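You operate a simulated robot arm through the tools that you are given. There is no shell and no other tool. Be economical: measure what you need, move in short steps, check, and stop when the job is done.

You are at the controls of a simulated robot arm. One attempt, no reset.

TASK
Tip the full yellow scoop back into the yellow tub.
Fine: lid off on the bench, spill nothing, scoop back on the bench, lid on again; the other tubs and scoops stay.

It is judged by the outcome, as a careful person would: the job done as asked, and still so three seconds after it is handed in. It fails if anything else is knocked over, pushed out of place, dropped, spilled or broken. Lids that push on must go on centred and level and be pressed home; caps that screw on are set level and turned clockwise until they are tight.

THE ROBOT
A 6-joint arm with a two-finger parallel gripper, fixed in place. Base frame: the origin is at the foot of the arm, x ahead of it, y to its left, z up; the work surface is at about z = 800. Lengths are in mm, angles in degrees, forces in N, time in s.
With the tool pointing down near the work surface it reaches from about 340 to 820 mm from the base axis. Its first joint turns from -166.0 to 166.0 degrees. Payload 3.91 kg.
The tool frame sits at the grasp point between the pads (the TCP): z along the fingers, y along the line on which they close. The tips reach 30 mm beyond it. Largest opening 110 mm; finger width 20, thickness 10; the body of the gripper, 48 by 112 mm, starts 55 mm behind the TCP.
Orientation is told as [roll, pitch, yaw] about the base's x, y, z axes, in that order, counted from this pose: with the fingers straight down and closing along the base's y, the tool's x points along the base's -x, its y along +y and its z along -z.

THE INTERFACE
- The arm moves only by the tool servo_tool. Its argument "deltas" is a list of rows, each a list of 7 numbers: the shift along the tool's x, y, z in cm, then the turn, a rotation vector about the tool's x, y, z in degrees, then the closure in counts, from 0 (fully open) to 255 (shut). In form: [[x, y, z, rx, ry, rz, grip], ...]. A call has 1 to 10 rows; each row shifts and turns the commanded pose from where the row before left it, along the tool's axes as they then stand. Rows are played at 5 a second. More than 50 mm and 8.6 degrees between two rows, or a gripper value outside its range, and nothing of the call is played. Where a pose cannot be reached the arm comes as near as it can. A force on the tool above 40 N (or 10 N above the force at the start of the call, whichever is more), or a blocked arm, ends the call early, and 0.2 s more pass. Each finger travels about 45 mm/s and halts on what it meets, pressing with about 36 N; the grip force reading is that of the motor and also rises with nothing between the fingers. The clock runs only during rows and for 0.2 s after the last one: add rows that do not move to give the fingers time. The reply holds the time, the measured pose of the TCP, the force on the tool along the base axes, the opening and the grip force, in the units named above and with some noise, with the torque about the TCP (base axes, N m) and any sound that the robot's microphone picked up.
- Cameras (640 x 400 px; columns grow to the right, rows downward): "scene" is fixed at [50, 500.1, 1512]; the picture's right is [0.04, -1.00, 0.00], its down [-0.84, -0.03, -0.54] and it looks along [0.54, 0.02, -0.84] (base axes); focal length 214 px, centre (320, 200). "wrist" rides on the gripper at [77, 7, -114] in the tool frame; the picture's right is [-0.09, 1.00, 0.00], its down [-0.80, -0.07, -0.59] and it looks along [-0.59, -0.05, 0.80] (tool axes); focal length 270 px, centre (320, 200).
- camera(camera): a new picture of that camera. It takes no simulated time.
- slide_trunk(by): slides the trunk up (or, below 0, down) by that many mm; the arm rides with it, the base frame stays. It gives what a move gives, with no picture.
- locate(camera, pixels): there is no depth. For up to 12 entries [column, row, z] of the newest picture of that camera ("zoom" is the newest enlarged one), the place [x, y] in the base frame at which the ray of that pixel passes the height z, good to about 2 mm. It takes no simulated time.
- inspect(camera, box): a new picture of the part [left, top, right, bottom] of that camera's present view, enlarged. It takes no simulated time.
- sign_off(): hands the job in; it is judged then, once.

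Keep the steps short. Do not move on a guess: measure, check each grasp and each placing, and mend mistakes. In all there are 80 turns and 46 pictures (those below and enlarged ones count). Leave the gripper open and the arm clear of the work at the hand-in unless told otherwise, and finish with a single line.

The tools are called after ">>>" as name(argument=value, ...) on one line, values as JSON. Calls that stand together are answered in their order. servo_tool: Moves the arm, as the interface text tells. Its arguments: {"type":"object","properties":{"deltas":{"type":"array","items":{"type":"array","items":{"type":"number"}}}},"required":["deltas"]} The other tools are called the same way: slide_trunk (by) slides the trunk up or down; camera (camera) takes a picture; locate (camera, pixels) gives the place at which the rays of pixels pass given heights; inspect (camera, box) takes an enlarged picture of a part of a camera's view; sign_off () hands the job in.

At the start:

```text
time_s: 0.0
ee_pos: [324.7, 361.5, 1285.0]
ee_rot: [0.0, 0.0, -0.1]
force: [0.5, -0.1, -1.4]
ft_torque: [-0.01, -0.03, -0.02]
finger_gap: 110.0
grip_force: 0.1
trunk travel left (down, up): [-575.0, 35.0]
```

scene: 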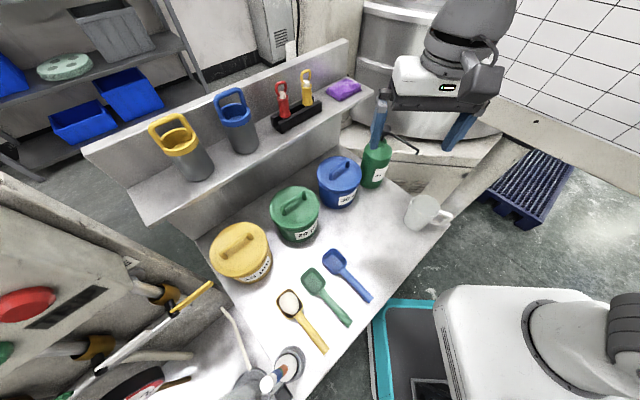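
wrist: 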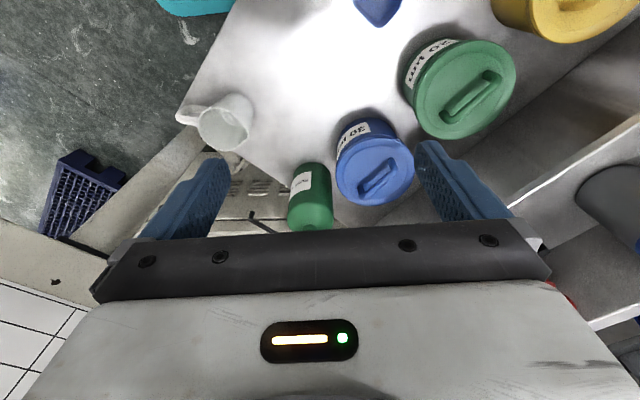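

I see the yellow tub near (242,252) with its lid and handle, and the full yellow scoop near (290,303). I'll enlarge that area to measure.

>>> inspect(camera="scene", box=[190, 200, 350, 300])

>>> inspect(camera="scene", box=[240, 270, 400, 370])

```text
4.00 times, centred on (270, 250) of scene
```

zoom: 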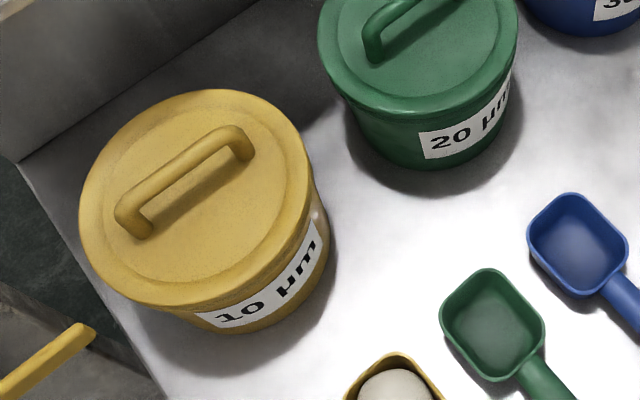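

```text
4.00 times, centred on (320, 320) of scene
```

zoom: 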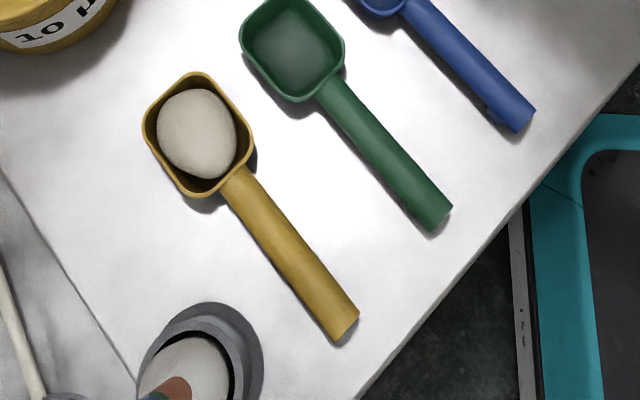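

Now measure the scoop (handle end, handle root, bowl corners) and tub features at candidate heights.

>>> locate(camera="zoom", pixels=[[345, 325, 800], [345, 325, 820], [235, 180, 800], [235, 180, 820], [172, 88, 820], [198, 128, 830], [145, 130, 820], [252, 150, 820], [200, 72, 820], [200, 197, 820], [435, 220, 800], [330, 90, 800]])

>>> locate(camera="scene", pixels=[[221.5, 257.5, 950], [250, 234, 950], [210, 250, 930], [267, 250, 930], [240, 223, 930], [240, 276, 930], [240, 283, 800], [258, 282, 800], [272, 262, 800], [221.5, 257.5, 900], [250, 234, 900], [288, 364, 850]])

```text
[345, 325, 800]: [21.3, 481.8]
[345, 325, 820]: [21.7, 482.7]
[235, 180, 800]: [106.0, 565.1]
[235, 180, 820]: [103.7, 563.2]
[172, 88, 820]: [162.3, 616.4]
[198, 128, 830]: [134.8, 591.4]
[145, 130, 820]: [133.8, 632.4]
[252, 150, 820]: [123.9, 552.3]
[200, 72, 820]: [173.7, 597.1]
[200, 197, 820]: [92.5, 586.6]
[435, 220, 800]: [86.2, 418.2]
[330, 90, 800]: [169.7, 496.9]
```

```text
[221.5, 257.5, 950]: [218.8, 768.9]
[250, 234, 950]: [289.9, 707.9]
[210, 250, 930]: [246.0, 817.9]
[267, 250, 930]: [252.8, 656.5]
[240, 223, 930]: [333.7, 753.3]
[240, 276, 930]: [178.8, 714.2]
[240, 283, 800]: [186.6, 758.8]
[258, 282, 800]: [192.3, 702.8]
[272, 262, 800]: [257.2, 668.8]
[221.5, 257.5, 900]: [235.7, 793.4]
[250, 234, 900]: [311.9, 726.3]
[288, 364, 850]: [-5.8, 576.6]
```

Tub lies around (260,735), scoop handle from (21,482) to (106,565) with bowl at (134,591). I need heights, so I move the wrist camera back and to the left, high above everything.

>>> servo_tool(deltas=[[3.28, 2.66, 0.39, 0, 0, 0, 0], [3.28, 2.66, 0.39, 0, 0, 0, 0], [3.28, 2.66, 0.39, 0, 0, 0, 0], [3.28, 2.66, 0.39, 0, 0, 0, 0], [3.28, 2.66, 0.39, 0, 0, 0, 0], [3.28, 2.66, 0.39, 0, 0, 0, 0], [3.28, 2.66, 0.39, 0, 0, 0, 0], [3.28, 2.66, 0.39, 0, 0, 0, 0], [3.28, 2.66, 0.39, 0, 0, 0, 0], [0, 0, 0, 0, 0, 0, 0]])

>>> camera(camera="wrist")

```text
time_s: 2.2
ee_pos: [30.1, 600.1, 1248.2]
ee_rot: [0.0, 0.1, -0.1]
force: [0.5, 0.2, 0.1]
ft_torque: [0.02, 0.04, 0.0]
finger_gap: 110.3
grip_force: 0.1
trunk travel left (down, up): [-575.0, 35.0]
```

```text
41 pictures are left
```

wrist: 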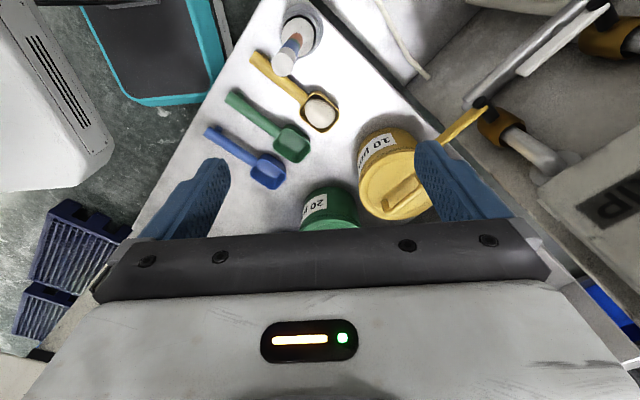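

The wrist view shows the yellow tub at (395,175) and scoop at (300,95). I enlarge both regions together.

>>> inspect(camera="wrist", box=[240, 40, 448, 230])

```text
2.11 times, centred on (344, 135) of wrist
```

zoom: 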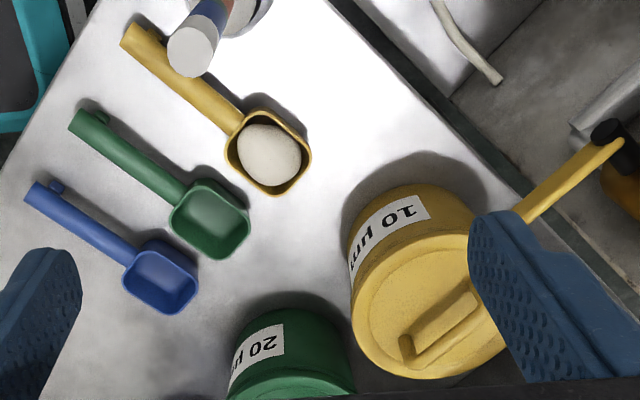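

>>> locate(camera="zoom", pixels=[[405, 350, 900], [405, 350, 950], [405, 350, 1000], [352, 310, 900], [352, 310, 950], [430, 378, 900], [430, 378, 950], [140, 30, 800], [140, 30, 820], [268, 155, 820], [228, 150, 820], [312, 155, 820]])

>>> locate(camera="scene", pixels=[[252, 237, 900], [252, 237, 950], [252, 237, 1000], [267, 246, 900], [267, 246, 950], [240, 222, 900], [240, 222, 950]])

```text
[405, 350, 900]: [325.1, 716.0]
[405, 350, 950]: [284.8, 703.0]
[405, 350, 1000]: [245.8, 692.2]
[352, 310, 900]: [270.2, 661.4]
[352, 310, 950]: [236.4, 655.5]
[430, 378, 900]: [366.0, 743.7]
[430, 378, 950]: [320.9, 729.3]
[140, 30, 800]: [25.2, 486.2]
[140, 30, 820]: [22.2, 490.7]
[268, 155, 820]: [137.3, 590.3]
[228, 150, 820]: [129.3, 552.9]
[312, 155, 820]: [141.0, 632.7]
```

```text
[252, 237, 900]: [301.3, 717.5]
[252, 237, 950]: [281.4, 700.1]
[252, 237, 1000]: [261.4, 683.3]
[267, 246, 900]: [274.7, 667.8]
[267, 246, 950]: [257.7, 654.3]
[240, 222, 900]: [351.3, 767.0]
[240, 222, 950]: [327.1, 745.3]
```

Handle top appears near z≈955, centre (255,738), lid ~155 mm wide. Before moving there I check where the shelf edge and the tall thing near the scoop are.

>>> locate(camera="scene", pixels=[[147, 222, 950], [147, 222, 1050], [147, 222, 1150], [375, 95, 950], [375, 95, 1050], [375, 95, 1150], [240, 170, 1050], [198, 240, 800], [268, 383, 1000], [268, 383, 900], [290, 362, 900], [290, 362, 800]])

>>> camera(camera="scene")

```text
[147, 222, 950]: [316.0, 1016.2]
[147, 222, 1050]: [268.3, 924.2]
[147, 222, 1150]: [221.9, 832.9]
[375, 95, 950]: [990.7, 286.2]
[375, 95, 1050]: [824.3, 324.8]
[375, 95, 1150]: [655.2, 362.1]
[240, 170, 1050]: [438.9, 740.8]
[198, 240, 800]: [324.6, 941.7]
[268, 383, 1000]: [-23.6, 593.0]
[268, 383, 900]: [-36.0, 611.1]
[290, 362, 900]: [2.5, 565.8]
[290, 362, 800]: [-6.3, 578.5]
```

```text
39 pictures are left
```

scene: 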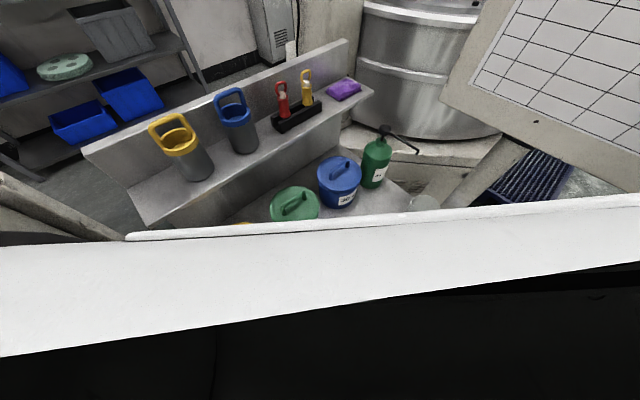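

The arm's forearm now hides the bench from the scene camera, so I'll rely on the wrist view. I turn the gripper -41° to straddle the lid handle and move nearer while staying high, to see shelf edge and lid.

>>> servo_tool(deltas=[[0, 0, 0, 0, 0, 8.2, 0], [0, 0, 0, 0, 0, 8.2, 0], [0, 0, 0, 0, 0, 8.2, 0], [0, 0, 0, 0, 0, 8.2, 0], [0, 0, 0, 0, 0, 8.2, 0], [-1.78, 3.14, 0.96, 0, 0, 0, 0], [-1.78, 3.14, 0.96, 0, 0, 0, 0], [-1.78, 3.14, 0.96, 0, 0, 0, 0], [-1.78, 3.14, 0.96, 0, 0, 0, 0], [-1.78, 3.14, 0.96, 0, 0, 0, 0]])

>>> camera(camera="wrist")

>>> camera(camera="scene")

```text
time_s: 4.4
ee_pos: [202.6, 661.1, 1199.8]
ee_rot: [0.0, -0.1, -41.1]
force: [0.5, -0.3, -1.2]
ft_torque: [-0.02, 0.02, 0.0]
finger_gap: 109.9
grip_force: 0.1
trunk travel left (down, up): [-575.0, 35.0]
```

```text
38 pictures are left
```

wrist: 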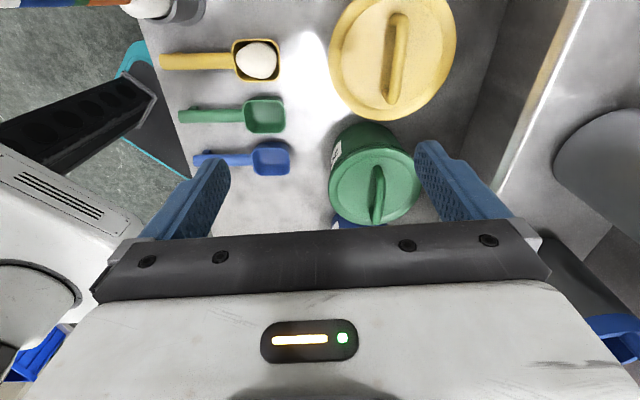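

```text
37 pictures are left
```

scene: 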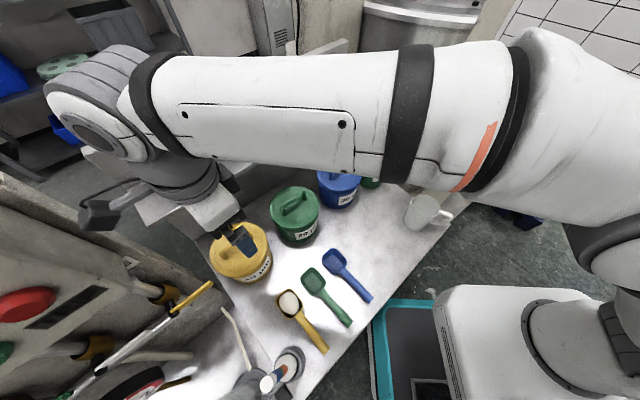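

Shelf edge runs (575,5)–(500,185) and the lid handle from (398,18) to (388,100). I measure both.

>>> locate(camera="wrist", pixels=[[510, 165, 1050], [510, 165, 1150], [570, 20, 1050], [570, 20, 1150], [399, 16, 955], [388, 100, 955], [329, 60, 915], [456, 45, 915], [390, 120, 915], [329, 60, 930], [456, 45, 930], [390, 120, 930]])

>>> inspect(camera="wrist", box=[310, 0, 470, 130])

```text
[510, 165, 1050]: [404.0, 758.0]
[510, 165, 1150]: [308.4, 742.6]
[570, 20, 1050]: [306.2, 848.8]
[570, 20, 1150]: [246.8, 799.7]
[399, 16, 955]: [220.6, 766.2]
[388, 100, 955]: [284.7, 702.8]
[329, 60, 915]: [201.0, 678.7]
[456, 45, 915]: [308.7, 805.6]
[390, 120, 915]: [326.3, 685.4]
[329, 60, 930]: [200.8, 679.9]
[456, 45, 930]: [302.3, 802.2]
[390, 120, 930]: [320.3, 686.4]
```

```text
3.08 times, centred on (390, 65) of wrist
```

zoom: 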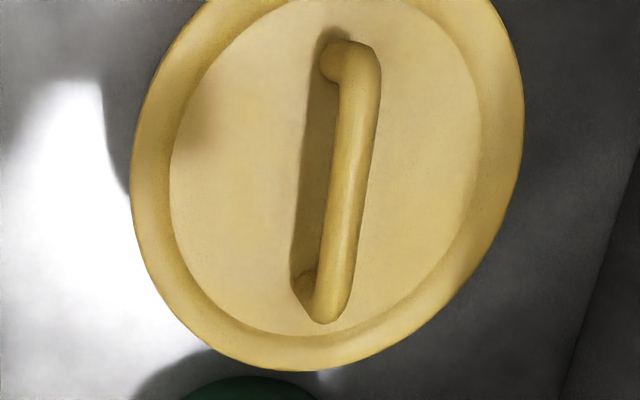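

The shelf front edge is at z≈1145 and overhangs: only ~40 mm (horizontally) past the lid centre. So I will lean the gripper 22° away from the shelf, part-close to ~40 mm, and descend out here before going in under it.

>>> servo_tool(deltas=[[0, 0, 0, -7.33, 0, 0, 162], [0, 0, 0, -7.33, 0, 0, 162], [0, 0, 0, -7.34, 0, 0, 162], [0, -1.42, 3.52, 0, 0, 0, 162], [0, -1.42, 3.52, 0, 0, 0, 162], [0, -1.42, 3.52, 0, 0, 0, 162], [0, -1.42, 3.52, 0, 0, 0, 162]])

>>> camera(camera="wrist")

>>> camera(camera="scene")

```text
time_s: 6.0
ee_pos: [199.9, 661.5, 1049.3]
ee_rot: [22.0, -0.1, -41.0]
force: [1.1, 0.0, 0.1]
ft_torque: [0.0, -0.01, -0.02]
finger_gap: 39.8
grip_force: 0.0
trunk travel left (down, up): [-575.0, 35.0]
```

```text
35 pictures are left
```

wrist: 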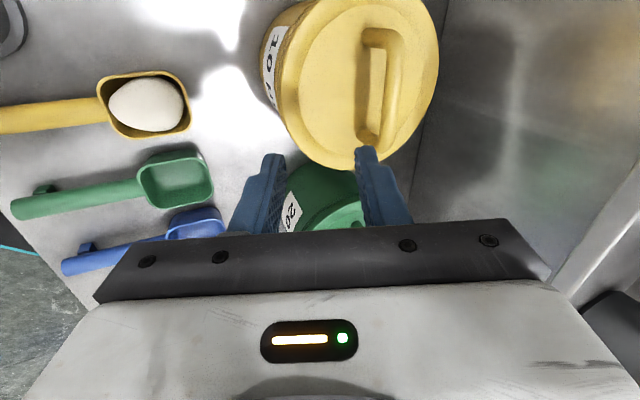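

```text
34 pictures are left
```

scene: 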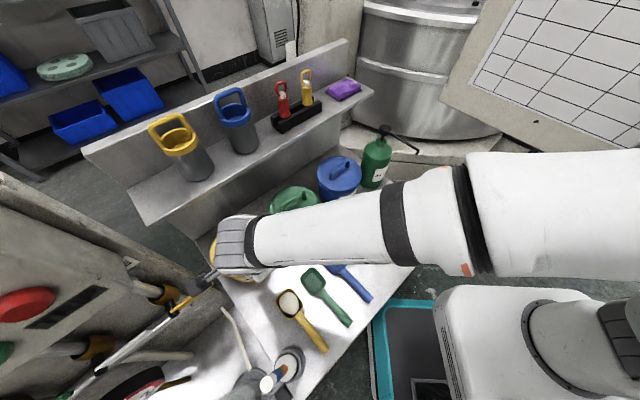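

Handle bar visible from (393,38) to (372,138). I re-measure it from this new viewpoint, including the rod height by comparison.

>>> locate(camera="wrist", pixels=[[400, 33, 940], [400, 33, 950], [400, 33, 960], [373, 142, 940], [373, 142, 950], [373, 142, 960], [275, 80, 915], [438, 60, 915], [345, 168, 915], [398, 85, 950], [590, 250, 1145]])

>>> inspect(camera="wrist", box=[260, 0, 450, 175])

```text
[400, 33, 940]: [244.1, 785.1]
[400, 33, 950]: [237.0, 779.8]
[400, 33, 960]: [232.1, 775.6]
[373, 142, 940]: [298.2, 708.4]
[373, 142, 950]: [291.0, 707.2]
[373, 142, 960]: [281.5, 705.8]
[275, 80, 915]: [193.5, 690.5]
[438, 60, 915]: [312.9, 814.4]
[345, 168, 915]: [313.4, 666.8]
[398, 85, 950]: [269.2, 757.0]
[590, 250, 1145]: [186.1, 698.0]
```

```text
2.29 times, centred on (355, 88) of wrist
```

zoom: 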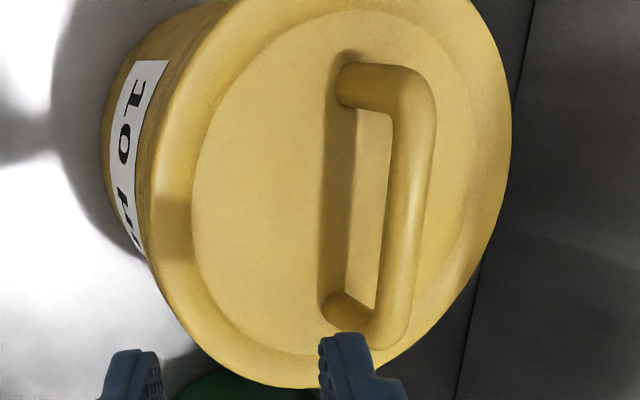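

>>> locate(camera="zoom", pixels=[[417, 85, 950], [417, 85, 960], [417, 85, 970], [395, 335, 950], [395, 335, 960], [395, 335, 970], [345, 82, 915], [345, 82, 925], [340, 310, 915], [340, 310, 925]])

```text
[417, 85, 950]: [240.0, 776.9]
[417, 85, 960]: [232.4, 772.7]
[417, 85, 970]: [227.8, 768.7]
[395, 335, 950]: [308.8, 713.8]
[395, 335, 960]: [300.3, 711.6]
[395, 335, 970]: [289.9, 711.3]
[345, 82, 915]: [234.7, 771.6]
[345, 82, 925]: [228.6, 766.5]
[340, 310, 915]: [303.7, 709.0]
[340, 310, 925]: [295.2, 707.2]
```

The rod's height reads 960–975, lid rim about 930, centre (256,739). I move in with the rod on the tool axis, stopping with the tips 15 mm short of the rod, then look.

>>> servo_tool(deltas=[[0.43, 2.85, 0, 0, 0, 0, 140], [0.44, 2.86, 0, 0, 0, 0, 140], [0, 0, 3.4, 0, 0, 0, 140], [0, 0, 3.4, 0, 0, 0, 140], [0, 0, 0, 0, 0, 0, 140]])

>>> inspect(camera="wrist", box=[160, 0, 480, 200])

```text
time_s: 7.2
ee_pos: [245.8, 725.9, 1007.0]
ee_rot: [22.1, 0.0, -41.0]
force: [-0.2, 0.2, -0.2]
ft_torque: [0.0, 0.0, 0.03]
finger_gap: 49.5
grip_force: 0.0
trunk travel left (down, up): [-575.0, 35.0]
```

```text
2.00 times, centred on (320, 100) of wrist
```

zoom: 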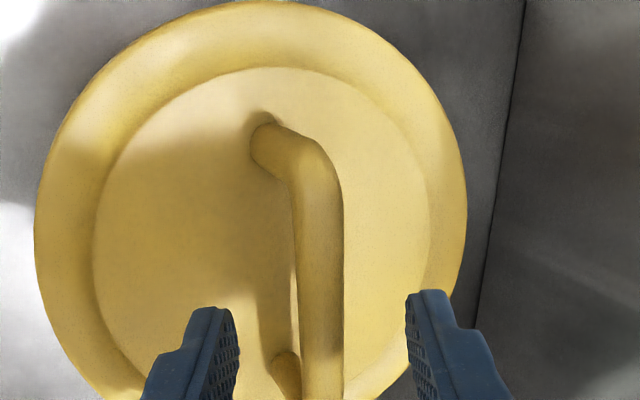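

The rod is centred between the tips (x≈322 of 235…408). I advance 30 mm along the tool axis.

>>> servo_tool(deltas=[[0, 0, 1.0, 0, 0, 0, 162], [0, 0, 1.0, 0, 0, 0, 162], [0, 0, 1.0, 0, 0, 0, 162], [0, 0, 0, 0, 0, 0, 162]])

>>> inspect(camera="wrist", box=[160, 20, 480, 220])

```text
time_s: 8.2
ee_pos: [253.6, 733.7, 979.5]
ee_rot: [22.0, 0.0, -41.0]
force: [-0.9, 0.0, -0.1]
ft_torque: [0.02, 0.01, 0.03]
finger_gap: 40.3
grip_force: 0.1
trunk travel left (down, up): [-575.0, 35.0]
```

```text
2.00 times, centred on (320, 120) of wrist
```

zoom: 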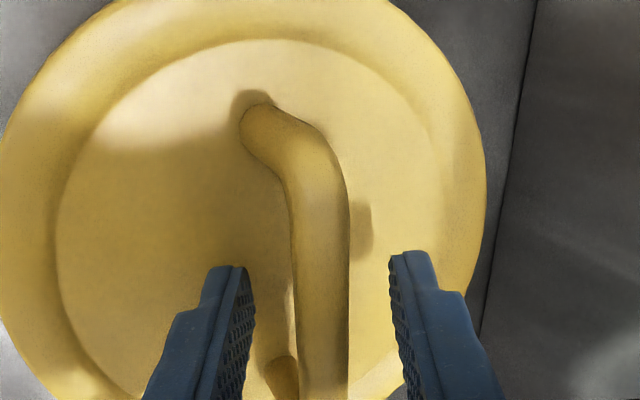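

No contact yet. I advance 7 mm more and close on the rod.

>>> servo_tool(deltas=[[0, 0, 0.35, 0, 0, 0, 162], [0, 0, 0.35, 0, 0, 0, 162], [0, 0, 0, 0, 0, 0, 162]])

>>> servo_tool(deltas=[[0, 0, 0, 0, 0, 0, 190], [0, 0, 0, 0, 0, 0, 205], [0, 0, 0, 0, 0, 0, 225], [0, 0, 0, 0, 0, 0, 255], [0, 0, 0, 0, 0, 0, 255]])

>>> inspect(camera="wrist", box=[160, 20, 480, 220])

```text
time_s: 9.0
ee_pos: [253.2, 735.3, 975.9]
ee_rot: [22.2, 0.0, -41.0]
force: [-3.1, -2.7, 14.4]
ft_torque: [-0.24, 0.27, -0.02]
finger_gap: 39.2
grip_force: 0.1
trunk travel left (down, up): [-575.0, 35.0]
```

```text
time_s: 10.2
ee_pos: [255.6, 735.9, 974.3]
ee_rot: [22.0, 0.1, -41.0]
force: [0.7, 1.0, 0.9]
ft_torque: [0.04, 0.06, -0.06]
finger_gap: 12.6
grip_force: 36.4
trunk travel left (down, up): [-575.0, 35.0]
```

```text
2.00 times, centred on (320, 120) of wrist
```

zoom: 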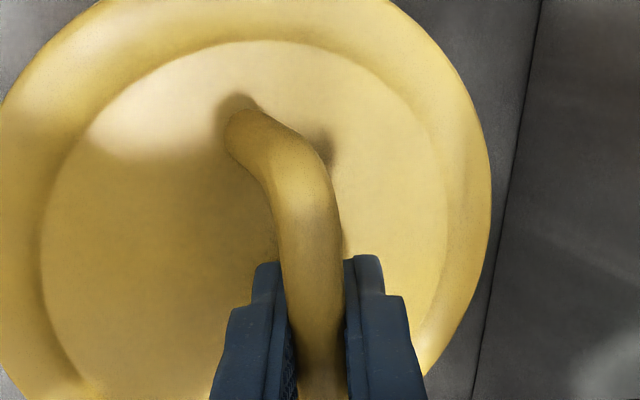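

The grip holds at 12.6 mm on the rod, seated reference TCP (255.6,735.9,974.3). I lift straight up 30 mm slowly.

>>> servo_tool(deltas=[[0, 0.19, -0.46, 0, 0, 0, 255], [0, 0.19, -0.46, 0, 0, 0, 255], [0, 0.19, -0.46, 0, 0, 0, 255], [0, 0.19, -0.46, 0, 0, 0, 255], [0, 0.19, -0.46, 0, 0, 0, 255], [0, 0.19, -0.46, 0, 0, 0, 255]])

>>> camera(camera="wrist")

```text
time_s: 11.6
ee_pos: [254.4, 736.2, 1004.0]
ee_rot: [22.0, 0.0, -40.9]
force: [0.4, -0.2, -0.1]
ft_torque: [-0.02, 0.01, 0.02]
finger_gap: 12.6
grip_force: 35.6
trunk travel left (down, up): [-575.0, 35.0]
```

```text
29 pictures are left
```

wrist: 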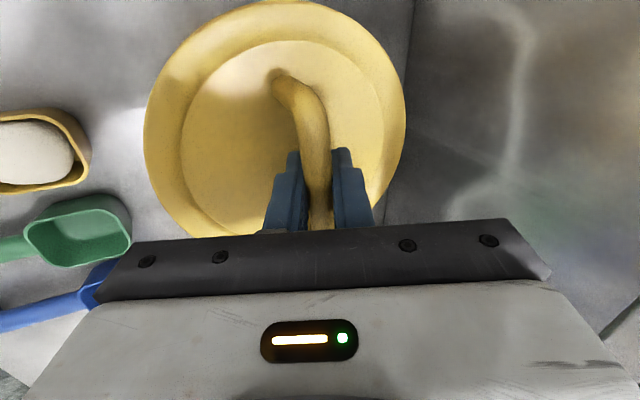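

The lid came up cleanly and keeps its pose in the grip. Now I measure the free bench area for laying it down (right of the blue scoop).

>>> locate(camera="scene", pixels=[[375, 245, 800], [404, 222, 800], [416, 232, 800], [370, 300, 800], [340, 252, 820], [303, 246, 800], [345, 207, 800], [420, 255, 800], [385, 300, 800], [327, 257, 820], [322, 240, 800], [362, 200, 800]])

>>> servo_tool(deltas=[[0, 0.375, -0.927, 0, 0, 0, 255], [0, 0.375, -0.927, 0, 0, 0, 255], [0, -2.0, -0.9, 0, 0, 0, 255], [0, -3.7, -1.5, 0, 0, 0, 255], [0, -3.7, -1.5, 0, 0, 0, 255], [0, -3.7, -1.5, 0, 0, 0, 255], [0, -3.7, -1.5, 0, 0, 0, 255], [0, 0, 0, 0, 0, 0, 255]])

>>> camera(camera="scene")

>>> camera(camera="wrist")

```text
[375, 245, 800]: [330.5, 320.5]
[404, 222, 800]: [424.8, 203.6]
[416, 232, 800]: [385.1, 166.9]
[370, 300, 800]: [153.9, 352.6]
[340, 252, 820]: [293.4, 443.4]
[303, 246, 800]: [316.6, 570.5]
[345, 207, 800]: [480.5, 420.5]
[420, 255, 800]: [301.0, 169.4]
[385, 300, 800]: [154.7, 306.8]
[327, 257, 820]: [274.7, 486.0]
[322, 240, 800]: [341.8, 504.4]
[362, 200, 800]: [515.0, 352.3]
```

```text
time_s: 13.4
ee_pos: [133.8, 598.7, 1023.8]
ee_rot: [22.0, 0.0, -41.0]
force: [-0.4, 0.2, -1.5]
ft_torque: [0.0, 0.02, 0.01]
finger_gap: 12.6
grip_force: 36.6
trunk travel left (down, up): [-575.0, 35.0]
```

```text
28 pictures are left
```

scene: 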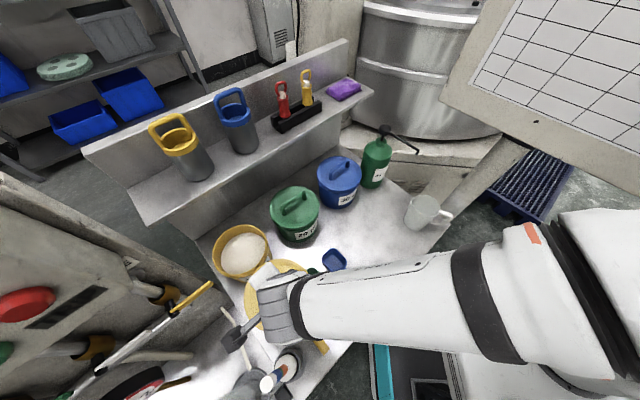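

```text
27 pictures are left
```

wrist: 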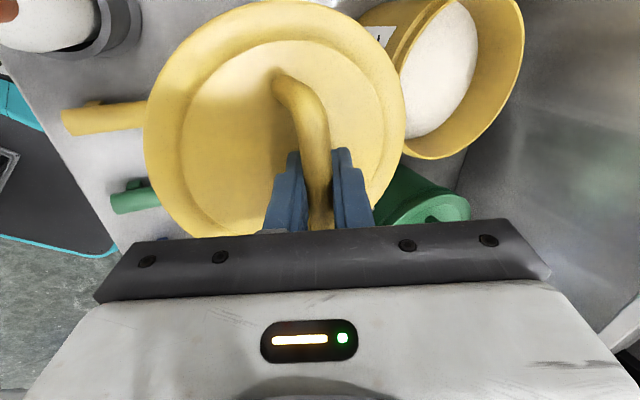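

The tub is open and upright, powder inside; lid is held level. I raise 30 mm and carry it to the free area, centre ≈ (340,325).

>>> servo_tool(deltas=[[0, 1.12, -2.78, 0, 0, 0, 255], [-4.19, -0.82, -0.33, 0, 0, 0, 255], [-4.19, -0.82, -0.33, 0, 0, 0, 255], [-4.19, -0.82, -0.33, 0, 0, 0, 255], [-4.19, -0.82, -0.33, 0, 0, 0, 255], [-4.19, -0.82, -0.33, 0, 0, 0, 255], [-4.19, -0.82, -0.33, 0, 0, 0, 255], [-4.19, -0.82, -0.33, 0, 0, 0, 255], [-4.19, -0.82, -0.33, 0, 0, 0, 255], [0, 0, 0, 0, 0, 0, 255]])

>>> camera(camera="scene")

>>> camera(camera="wrist")

```text
time_s: 15.6
ee_pos: [342.5, 325.5, 1054.9]
ee_rot: [22.0, 0.1, -41.0]
force: [0.3, -0.4, -0.6]
ft_torque: [0.03, 0.04, 0.0]
finger_gap: 12.3
grip_force: 35.9
trunk travel left (down, up): [-575.0, 35.0]
```

```text
26 pictures are left
```

scene: 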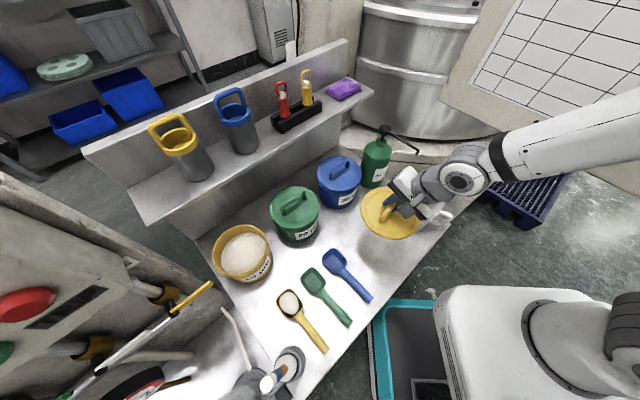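

```text
25 pictures are left
```

wrist: 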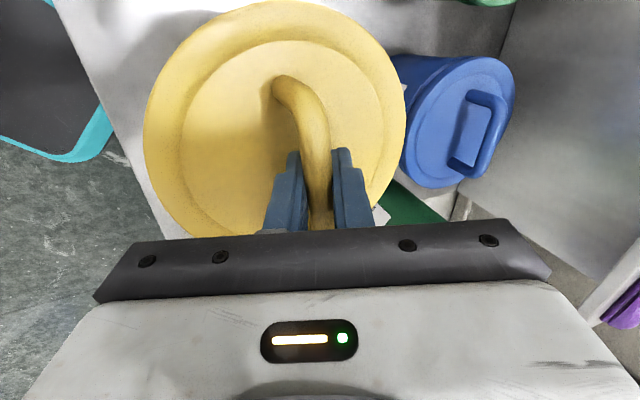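

Clear all round: mug at (425,170), blue scoop and blue tub well off. I lower 160 mm, then slowly to contact.

>>> servo_tool(deltas=[[0, -1.2, 2.97, 0, 0, 0, 255], [0, -1.2, 2.97, 0, 0, 0, 255], [0, -1.2, 2.97, 0, 0, 0, 255], [0, -1.2, 2.97, 0, 0, 0, 255], [0, -1.2, 2.97, 0, 0, 0, 255], [0, 0, 0, 0, 0, 0, 255]])

>>> servo_tool(deltas=[[0, -0.15, 0.37, 0, 0, 0, 255], [0, -0.15, 0.37, 0, 0, 0, 255], [0, -0.15, 0.37, 0, 0, 0, 255], [0, -0.15, 0.37, 0, 0, 0, 255], [0, -0.15, 0.37, 0, 0, 0, 255]])

>>> camera(camera="scene")

```text
time_s: 17.0
ee_pos: [342.1, 326.7, 894.8]
ee_rot: [22.1, 0.1, -41.0]
force: [0.4, 0.2, 0.3]
ft_torque: [-0.01, 0.01, -0.01]
finger_gap: 12.5
grip_force: 35.8
trunk travel left (down, up): [-575.0, 35.0]
```

```text
time_s: 18.2
ee_pos: [342.2, 325.9, 874.4]
ee_rot: [22.1, 0.0, -40.9]
force: [-0.2, -0.2, -1.1]
ft_torque: [-0.01, -0.01, 0.02]
finger_gap: 12.5
grip_force: 36.3
trunk travel left (down, up): [-575.0, 35.0]
```

```text
24 pictures are left
```

scene: 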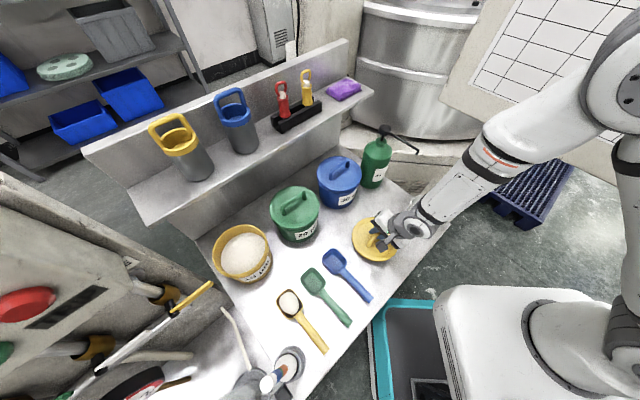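

Still free. Continue lowering in small steps until force rises.

>>> servo_tool(deltas=[[0, -0.11, 0.28, 0, 0, 0, 255], [0, -0.11, 0.28, 0, 0, 0, 255], [0, -0.11, 0.28, 0, 0, 0, 255], [0, 0, 0, 0, 0, 0, 255]])

>>> servo_tool(deltas=[[0, -0.07, 0.18, 0, 0, 0, 255], [0, -0.07, 0.18, 0, 0, 0, 255], [0, 0, 0, 0, 0, 0, 255]])

```text
time_s: 19.2
ee_pos: [343.0, 325.7, 865.4]
ee_rot: [22.0, 0.0, -41.0]
force: [0.0, 0.1, -0.4]
ft_torque: [0.02, 0.03, 0.03]
finger_gap: 12.7
grip_force: 36.4
trunk travel left (down, up): [-575.0, 35.0]
```

```text
time_s: 20.0
ee_pos: [342.6, 326.2, 862.0]
ee_rot: [22.0, 0.0, -41.0]
force: [0.0, 0.1, -0.5]
ft_torque: [0.0, -0.01, 0.02]
finger_gap: 12.5
grip_force: 36.5
trunk travel left (down, up): [-575.0, 35.0]
```

>>> servo_tool(deltas=[[0, -0.07, 0.18, 0, 0, 0, 255], [0, -0.07, 0.18, 0, 0, 0, 255], [0, 0, 0, 0, 0, 0, 255]])

>>> servo_tool(deltas=[[0, -0.07, 0.18, 0, 0, 0, 255], [0, -0.07, 0.18, 0, 0, 0, 255], [0, 0, 0, 0, 0, 0, 255]])

```text
time_s: 20.8
ee_pos: [341.1, 325.3, 857.9]
ee_rot: [22.1, 0.1, -41.0]
force: [-0.1, -0.3, -0.3]
ft_torque: [0.01, -0.02, -0.01]
finger_gap: 12.6
grip_force: 35.6
trunk travel left (down, up): [-575.0, 35.0]
```

```text
time_s: 21.6
ee_pos: [342.8, 326.7, 853.4]
ee_rot: [22.0, 0.0, -41.1]
force: [0.1, -0.1, -0.6]
ft_torque: [0.02, 0.0, -0.02]
finger_gap: 12.4
grip_force: 35.8
trunk travel left (down, up): [-575.0, 35.0]
```

>>> servo_tool(deltas=[[0, -0.05, 0.12, 0, 0, 0, 255], [0, -0.05, 0.12, 0, 0, 0, 255], [0, 0, 0, 0, 0, 0, 255]])

>>> servo_tool(deltas=[[0, -0.05, 0.12, 0, 0, 0, 255], [0, -0.05, 0.12, 0, 0, 0, 255], [0, 0, 0, 0, 0, 0, 255]])

>>> inspect(camera="scene", box=[320, 190, 480, 290])

```text
time_s: 22.4
ee_pos: [342.7, 324.9, 851.9]
ee_rot: [22.0, -0.1, -41.0]
force: [0.5, 0.1, -0.1]
ft_torque: [0.05, 0.02, -0.01]
finger_gap: 12.6
grip_force: 36.4
trunk travel left (down, up): [-575.0, 35.0]
```

```text
time_s: 23.2
ee_pos: [343.3, 326.4, 850.5]
ee_rot: [22.3, -0.1, -41.0]
force: [1.3, 0.5, 22.5]
ft_torque: [0.41, 0.47, -0.03]
finger_gap: 12.7
grip_force: 36.0
trunk travel left (down, up): [-575.0, 35.0]
```

```text
4.00 times, centred on (400, 240) of scene
```

zoom: 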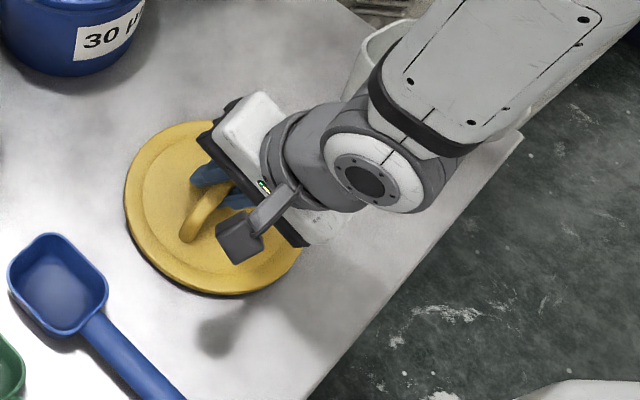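

Contact at 22 N: the lid sits flat on the bench. I ease off 1 mm, open slightly, then back out along the tool axis.

>>> servo_tool(deltas=[[0, 0.04, -0.12, 0, 0, 0, 255], [0, 0, 0, 0, 0, 0, 205], [0, 0, 0, 0, 0, 0, 205], [0, 0, -0.5, 0, 0, 0, 190], [0, 0, -1.0, 0, 0, 0, 165], [0, 0, -2.0, 0, 0, 0, 140], [0, 0, -3.0, 0, 0, 0, 140], [0, 0, -4.0, 0, 0, 0, 140], [0, 0, -4.0, 0, 0, 0, 140]])

>>> camera(camera="wrist")

```text
time_s: 25.2
ee_pos: [306.1, 284.3, 984.2]
ee_rot: [22.0, 0.0, -41.0]
force: [-0.1, -0.9, 1.1]
ft_torque: [0.03, -0.03, 0.0]
finger_gap: 49.5
grip_force: 0.1
trunk travel left (down, up): [-575.0, 35.0]
```

```text
22 pictures are left
```

wrist: 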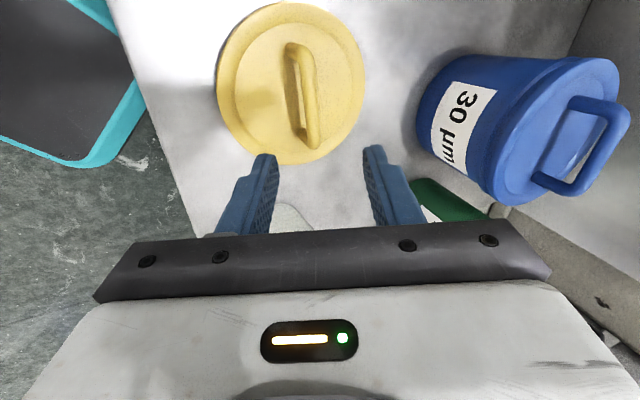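

Lid is resting flat. Next: straighten the tool, rise, and turn to yaw +44° (across the scoop handle).

>>> servo_tool(deltas=[[0, 0, -2, 7.33, 0, 0, 140], [0, 0, -2, 7.33, 0, 0, 140], [0, 0, -2, 7.34, 0, 0, 140], [0, 0, -1, 0, 0, -8.5, 140], [0, 0, -1, 0, 0, -8.5, 140], [0, 0, -1, 0, 0, -8.5, 140], [0, 0, -1, 0, 0, -8.5, 140], [0, 0, -1, 0, 0, -8.5, 140]])

>>> servo_tool(deltas=[[0, 0, 0, 0, 0, -8.5, 140], [0, 0, 0, 0, 0, -8.5, 140], [0, 0, 0, 0, 0, -8.5, 140], [0, 0, 0, 0, 0, -8.5, 140], [0, 0, 0, 0, 0, -8.5, 140]])

>>> inspect(camera="scene", box=[220, 290, 380, 390])

```text
time_s: 27.0
ee_pos: [297.4, 272.3, 1093.0]
ee_rot: [0.0, 0.0, 1.6]
force: [-0.5, 1.5, 0.2]
ft_torque: [-0.01, -0.01, 0.01]
finger_gap: 49.5
grip_force: 0.0
trunk travel left (down, up): [-575.0, 35.0]
```

```text
time_s: 28.2
ee_pos: [296.7, 274.1, 1092.9]
ee_rot: [-0.1, 0.0, 44.2]
force: [0.2, 0.2, -0.5]
ft_torque: [-0.03, 0.02, 0.01]
finger_gap: 49.9
grip_force: 0.0
trunk travel left (down, up): [-575.0, 35.0]
```

```text
4.00 times, centred on (300, 340) of scene
```

zoom: 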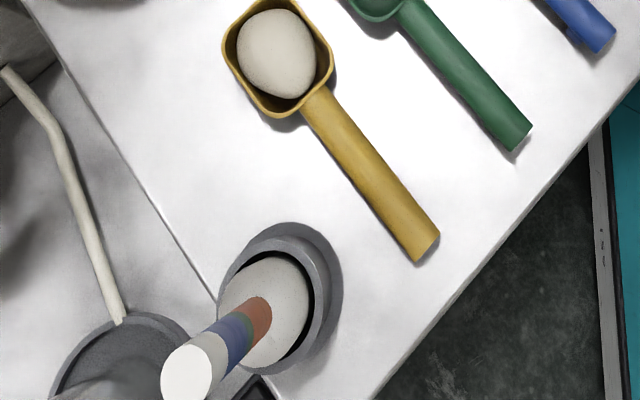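

A pole stands at about (-6,577), top ~z 1110, close to where the gripper body will be. I'll grip the handle near (75,534), lean the body 12° toward the bowl side, and hover 30 mm short sideways first to look.

>>> servo_tool(deltas=[[0, 0, 0, 0, 6, 0, 140], [0, 0, 0, 0, 6, 0, 140], [-0.99, 3.89, 1.85, 0, 0, 0, 140], [-0.99, 3.89, 1.85, 0, 0, 0, 140], [-0.99, 3.89, 1.85, 0, 0, 0, 140], [-0.99, 3.89, 1.85, 0, 0, 0, 140], [-0.99, 3.89, 1.85, 0, 0, 0, 140], [-0.99, 3.89, 1.85, 0, 0, 0, 140], [-0.99, 3.89, 1.85, 0, 0, 0, 140], [-0.99, 3.89, 1.85, 0, 0, 0, 140]])

>>> camera(camera="wrist")

>>> camera(camera="scene")

```text
time_s: 30.4
ee_pos: [113.1, 530.9, 930.1]
ee_rot: [0.0, 12.0, 44.0]
force: [0.4, 0.4, -0.3]
ft_torque: [0.0, 0.0, 0.02]
finger_gap: 49.6
grip_force: 0.1
trunk travel left (down, up): [-575.0, 35.0]
```

```text
20 pictures are left
```

wrist: 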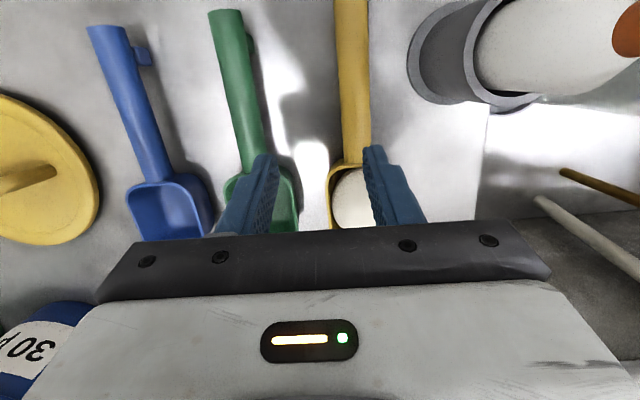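

```text
19 pictures are left
```

scene: 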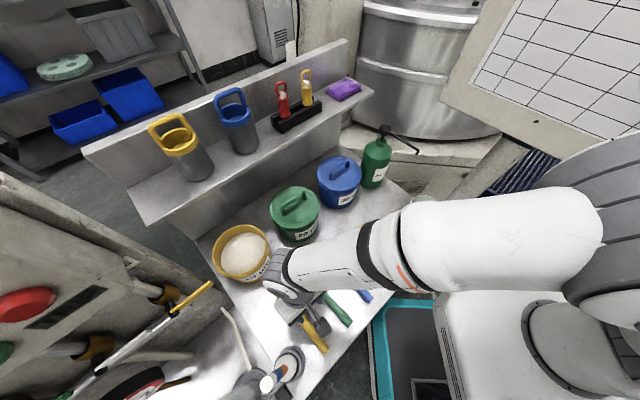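

The scoop handle runs at px (352,0)–(356,160). I measure its edges to fix its line.

>>> locate(camera="wrist", pixels=[[337, 60, 815], [369, 60, 815], [340, 140, 815], [371, 140, 815], [337, 60, 825], [369, 60, 825], [353, 5, 815], [356, 100, 805], [356, 100, 825], [495, 95, 840], [475, 60, 840]])

>>> inspect(camera="wrist", box=[240, 0, 560, 200])

```text
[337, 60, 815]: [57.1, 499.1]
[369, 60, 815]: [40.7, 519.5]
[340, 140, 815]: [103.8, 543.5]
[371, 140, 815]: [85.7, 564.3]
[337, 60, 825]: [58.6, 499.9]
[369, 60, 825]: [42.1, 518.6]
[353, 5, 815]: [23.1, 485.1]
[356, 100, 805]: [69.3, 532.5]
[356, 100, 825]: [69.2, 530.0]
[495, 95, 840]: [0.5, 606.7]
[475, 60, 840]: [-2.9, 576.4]
```

```text
2.00 times, centred on (400, 100) of wrist
```

zoom: 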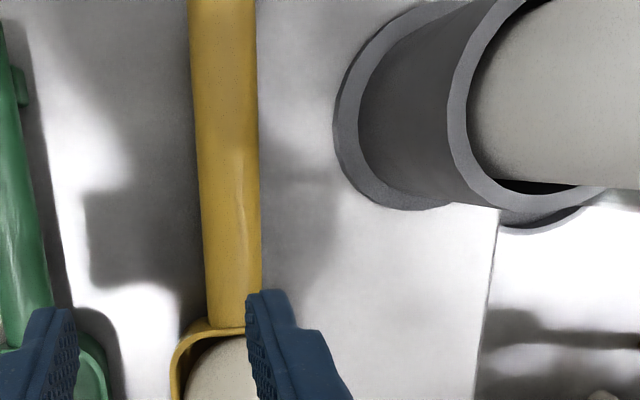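

The handle is ~26 mm wide, centre line through (75,534.7) at 44°. The cup with the pole is tall; I measure its near side.

>>> locate(camera="zoom", pixels=[[334, 120, 802], [350, 60, 802], [390, 200, 802], [440, 207, 802], [449, 130, 860], [449, 130, 900], [480, 200, 860], [480, 200, 900], [470, 110, 860], [470, 110, 900]])

>>> locate(camera="scene", pixels=[[302, 357, 860], [302, 357, 900], [275, 366, 860], [275, 366, 900], [305, 360, 802], [276, 358, 802], [272, 390, 1100], [272, 390, 1000]])

```text
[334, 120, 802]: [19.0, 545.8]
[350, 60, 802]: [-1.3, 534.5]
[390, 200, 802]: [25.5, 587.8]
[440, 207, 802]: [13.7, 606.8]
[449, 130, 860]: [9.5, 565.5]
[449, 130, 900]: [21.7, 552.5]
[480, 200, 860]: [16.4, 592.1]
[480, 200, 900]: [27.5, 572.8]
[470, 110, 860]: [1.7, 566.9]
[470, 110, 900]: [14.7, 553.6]
```

```text
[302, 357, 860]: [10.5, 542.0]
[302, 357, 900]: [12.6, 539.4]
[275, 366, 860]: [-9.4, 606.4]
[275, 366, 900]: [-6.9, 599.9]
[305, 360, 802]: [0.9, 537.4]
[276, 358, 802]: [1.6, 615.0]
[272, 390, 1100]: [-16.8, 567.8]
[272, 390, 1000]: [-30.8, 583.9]
```

I shift over the handle (grip point (82,541.5), clear of pole) and descend most of the way.

>>> servo_tool(deltas=[[-0.47, 1.46, 0, 0, 0, 0, 130], [-0.47, 1.47, 0, 0, 0, 0, 130], [0, 0, 2.3, 0, 0, 0, 130], [0, 0, 2.3, 0, 0, 0, 130], [0, 0, 2.2, 0, 0, 0, 130], [0, 0, 0, 0, 0, 0, 130]])

>>> camera(camera="wrist")

```text
time_s: 31.8
ee_pos: [90.0, 547.0, 861.2]
ee_rot: [0.0, 12.0, 44.0]
force: [-0.9, -0.1, -0.4]
ft_torque: [-0.01, 0.03, -0.01]
finger_gap: 54.0
grip_force: 0.1
trunk travel left (down, up): [-575.0, 35.0]
```

```text
17 pictures are left
```

wrist: 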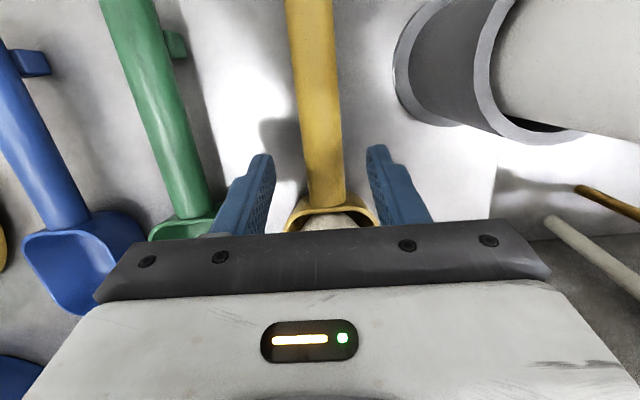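

Handle centred between the tips (322 vs 320). Final descent 26 mm, with force watch.

>>> servo_tool(deltas=[[0, 0, 0.9, 0, 0, 0, 130], [0, 0, 0.9, 0, 0, 0, 130], [0, 0, 0.7, 0, 0, 0, 130], [0, 0, 0, 0, 0, 0, 130]])

>>> inspect(camera="wrist", box=[200, 80, 440, 230])

```text
time_s: 32.8
ee_pos: [87.5, 543.4, 836.7]
ee_rot: [0.0, 12.0, 44.0]
force: [-0.2, -0.3, -0.4]
ft_torque: [0.03, 0.0, 0.02]
finger_gap: 53.9
grip_force: 0.1
trunk travel left (down, up): [-575.0, 35.0]
```

```text
2.67 times, centred on (320, 155) of wrist
```

zoom: 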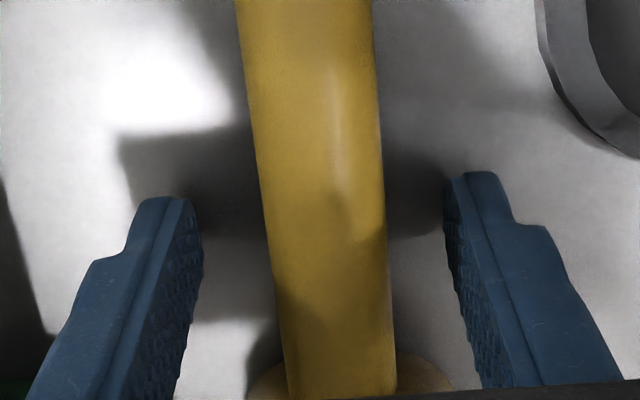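

Well centred. Closing on the handle.

>>> servo_tool(deltas=[[0, 0, 0, 0, 0, 0, 160], [0, 0, 0, 0, 0, 0, 180], [0, 0, 0, 0, 0, 0, 200], [0, 0, 0, 0, 0, 0, 220], [0, 0, 0, 0, 0, 0, 255], [0, 0, 0, 0, 0, 0, 255]])

>>> servo_tool(deltas=[[-0.1, 0, -0.49, 0, 0, 0, 255], [-0.1, 0, -0.49, 0, 0, 0, 255], [-0.1, 0, -0.49, 0, 0, 0, 255], [-0.1, 0, -0.49, 0, 0, 0, 255], [0, 0, 0, 0, 0, 0, 255]])

>>> camera(camera="wrist")

```text
time_s: 34.2
ee_pos: [86.4, 544.1, 838.3]
ee_rot: [0.0, 11.9, 43.9]
force: [-0.1, 0.1, 0.2]
ft_torque: [0.03, -0.02, 0.02]
finger_gap: 22.7
grip_force: 36.1
trunk travel left (down, up): [-575.0, 35.0]
```

```text
time_s: 35.4
ee_pos: [91.9, 549.6, 856.9]
ee_rot: [0.0, 12.0, 44.0]
force: [-0.1, -0.4, -0.9]
ft_torque: [0.0, 0.04, 0.0]
finger_gap: 22.6
grip_force: 35.7
trunk travel left (down, up): [-575.0, 35.0]
```

```text
15 pictures are left
```

wrist: 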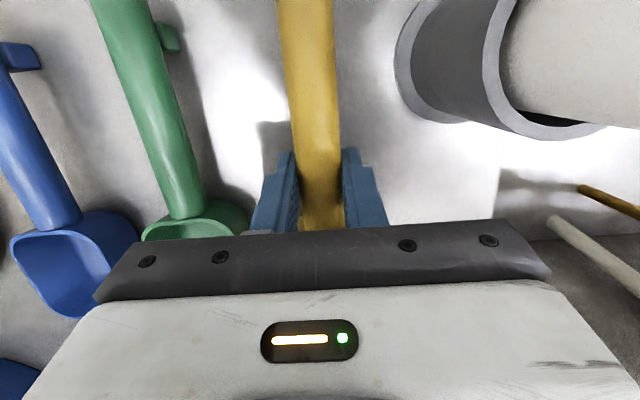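

Scoop is held (gap 22.6) and lifted. I raise it gently and check that it stays level and full.

>>> servo_tool(deltas=[[0.21, 0, -0.98, 0, 0, 0, 255], [0.42, 0, -1.96, 0, 0, 0, 255], [0.52, 0, -2.45, 0, 0, 0, 255], [0.52, 0, -2.45, 0, 0, 0, 255], [0.52, 0, -2.45, 0, 0, 0, 255], [0.52, 0, -2.45, 0, 0, 0, 255], [0.52, 0, -2.45, 0, 0, 0, 255], [0.42, 0, -1.96, 0, 0, 0, 255], [0.21, 0, -0.98, 0, 0, 0, 255], [0, 0, 0, 0, 0, 0, 255]])

>>> inspect(camera="scene", box=[180, 210, 420, 360])

```text
time_s: 37.6
ee_pos: [93.3, 548.0, 1042.8]
ee_rot: [0.0, 12.0, 44.1]
force: [0.4, 0.0, -0.9]
ft_torque: [-0.01, 0.0, 0.01]
finger_gap: 22.6
grip_force: 35.9
trunk travel left (down, up): [-575.0, 35.0]
```

```text
2.67 times, centred on (300, 285) of scene
```

zoom: 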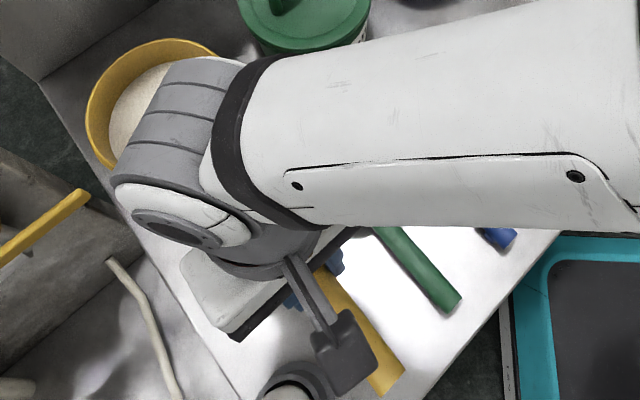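

Arm hides the bowl in this view, but pose and grip are steady. I move part-way, turn the scoop level to point along ~10°, then check.

>>> servo_tool(deltas=[[-1.2, 0.0, -0.25, 0, 0, 0, 255], [-2.8, 0.7, -0.6, 0, 0, 0, 255], [-2.8, 1.3, -0.6, 0, 0, 0, 255], [-2.0, 1.0, -0.43, 0, 0, 0, 255], [-0.8, 0.4, -0.17, 0, 0, 0, 255], [0, 0, 0, -1.4, 0, 6.65, 255], [0, 0, 0, -1.77, 0, 8.31, 255], [0, 0, 0, -1.77, 0, 8.31, 255], [0, 0, 0, -1.4, 0, 6.65, 255], [0, 0, 0, -0.7, 0, 3.33, 255]])

>>> camera(camera="scene")

```text
time_s: 39.8
ee_pos: [138.9, 641.7, 1042.3]
ee_rot: [0.0, 12.0, 9.9]
force: [-0.2, -0.1, -0.9]
ft_torque: [-0.03, 0.03, -0.02]
finger_gap: 22.8
grip_force: 35.6
trunk travel left (down, up): [-575.0, 35.0]
```

```text
13 pictures are left
```

scene: 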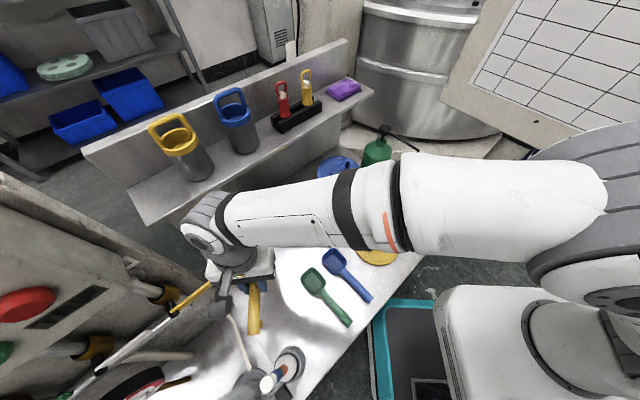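

Scoop now points along +10°. I move it over the tub and lower to TCP z≈1000.

>>> servo_tool(deltas=[[-0.6, 0.8, -0.1, 0, 0, 0, 255], [-1.3, 1.7, -0.1, 0, 0, 0, 255], [-1.3, 1.7, -0.1, 0, 0, 0, 255], [-1.2, 1.6, -0.1, 0, 0, 0, 255], [-0.6, 0.8, -0.1, 0, 0, 0, 255], [0.2, 0, 1.0, 0, 0, 0, 255], [0.4, 0, 1.9, 0, 0, 0, 255], [0.2, 0, 1.0, 0, 0, 0, 255], [0, 0, 0, 0, 0, 0, 255]])

>>> camera(camera="wrist")

```text
time_s: 41.8
ee_pos: [161.5, 712.8, 999.1]
ee_rot: [0.0, 12.1, 9.9]
force: [0.2, 0.3, -0.8]
ft_torque: [0.01, 0.05, 0.02]
finger_gap: 22.8
grip_force: 35.6
trunk travel left (down, up): [-575.0, 35.0]
```

```text
12 pictures are left
```

wrist: 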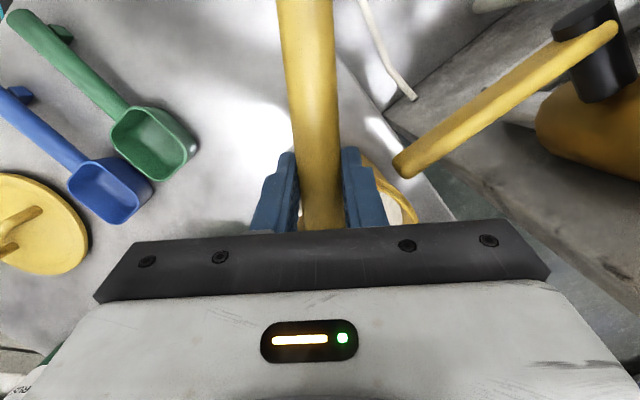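

The yellow stick tip on the wall at left comes out near (141,750,1010), so I shift away: TCP to about (184,703,1015) with the scoop at 15°, keeping bowl above the tub centre.

>>> servo_tool(deltas=[[-0.6, -0.5, -0.6, 0, 0, 0, 255], [-0.7, -0.5, -0.8, 0, 0, 0, 255], [-0.4, -0.4, -0.6, 0, 0, 0, 255], [0, 0, 0, 0.52, 0, -2.45, 255], [0, 0, 0, 0.52, 0, -2.45, 255], [0, 0, 0, 0, 0, 0, 255]])

>>> inspect(camera="wrist", box=[230, 100, 550, 300])

```text
time_s: 43.2
ee_pos: [184.1, 702.3, 1015.6]
ee_rot: [0.0, 12.0, 15.1]
force: [-1.2, -0.2, -0.1]
ft_torque: [0.0, -0.01, 0.02]
finger_gap: 22.5
grip_force: 35.9
trunk travel left (down, up): [-575.0, 35.0]
```

```text
2.00 times, centred on (390, 200) of wrist
```

zoom: 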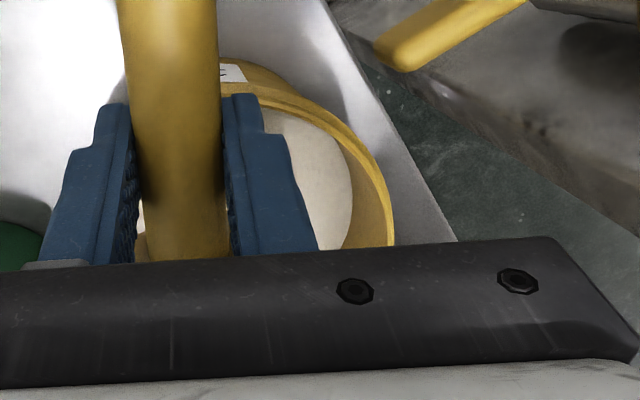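

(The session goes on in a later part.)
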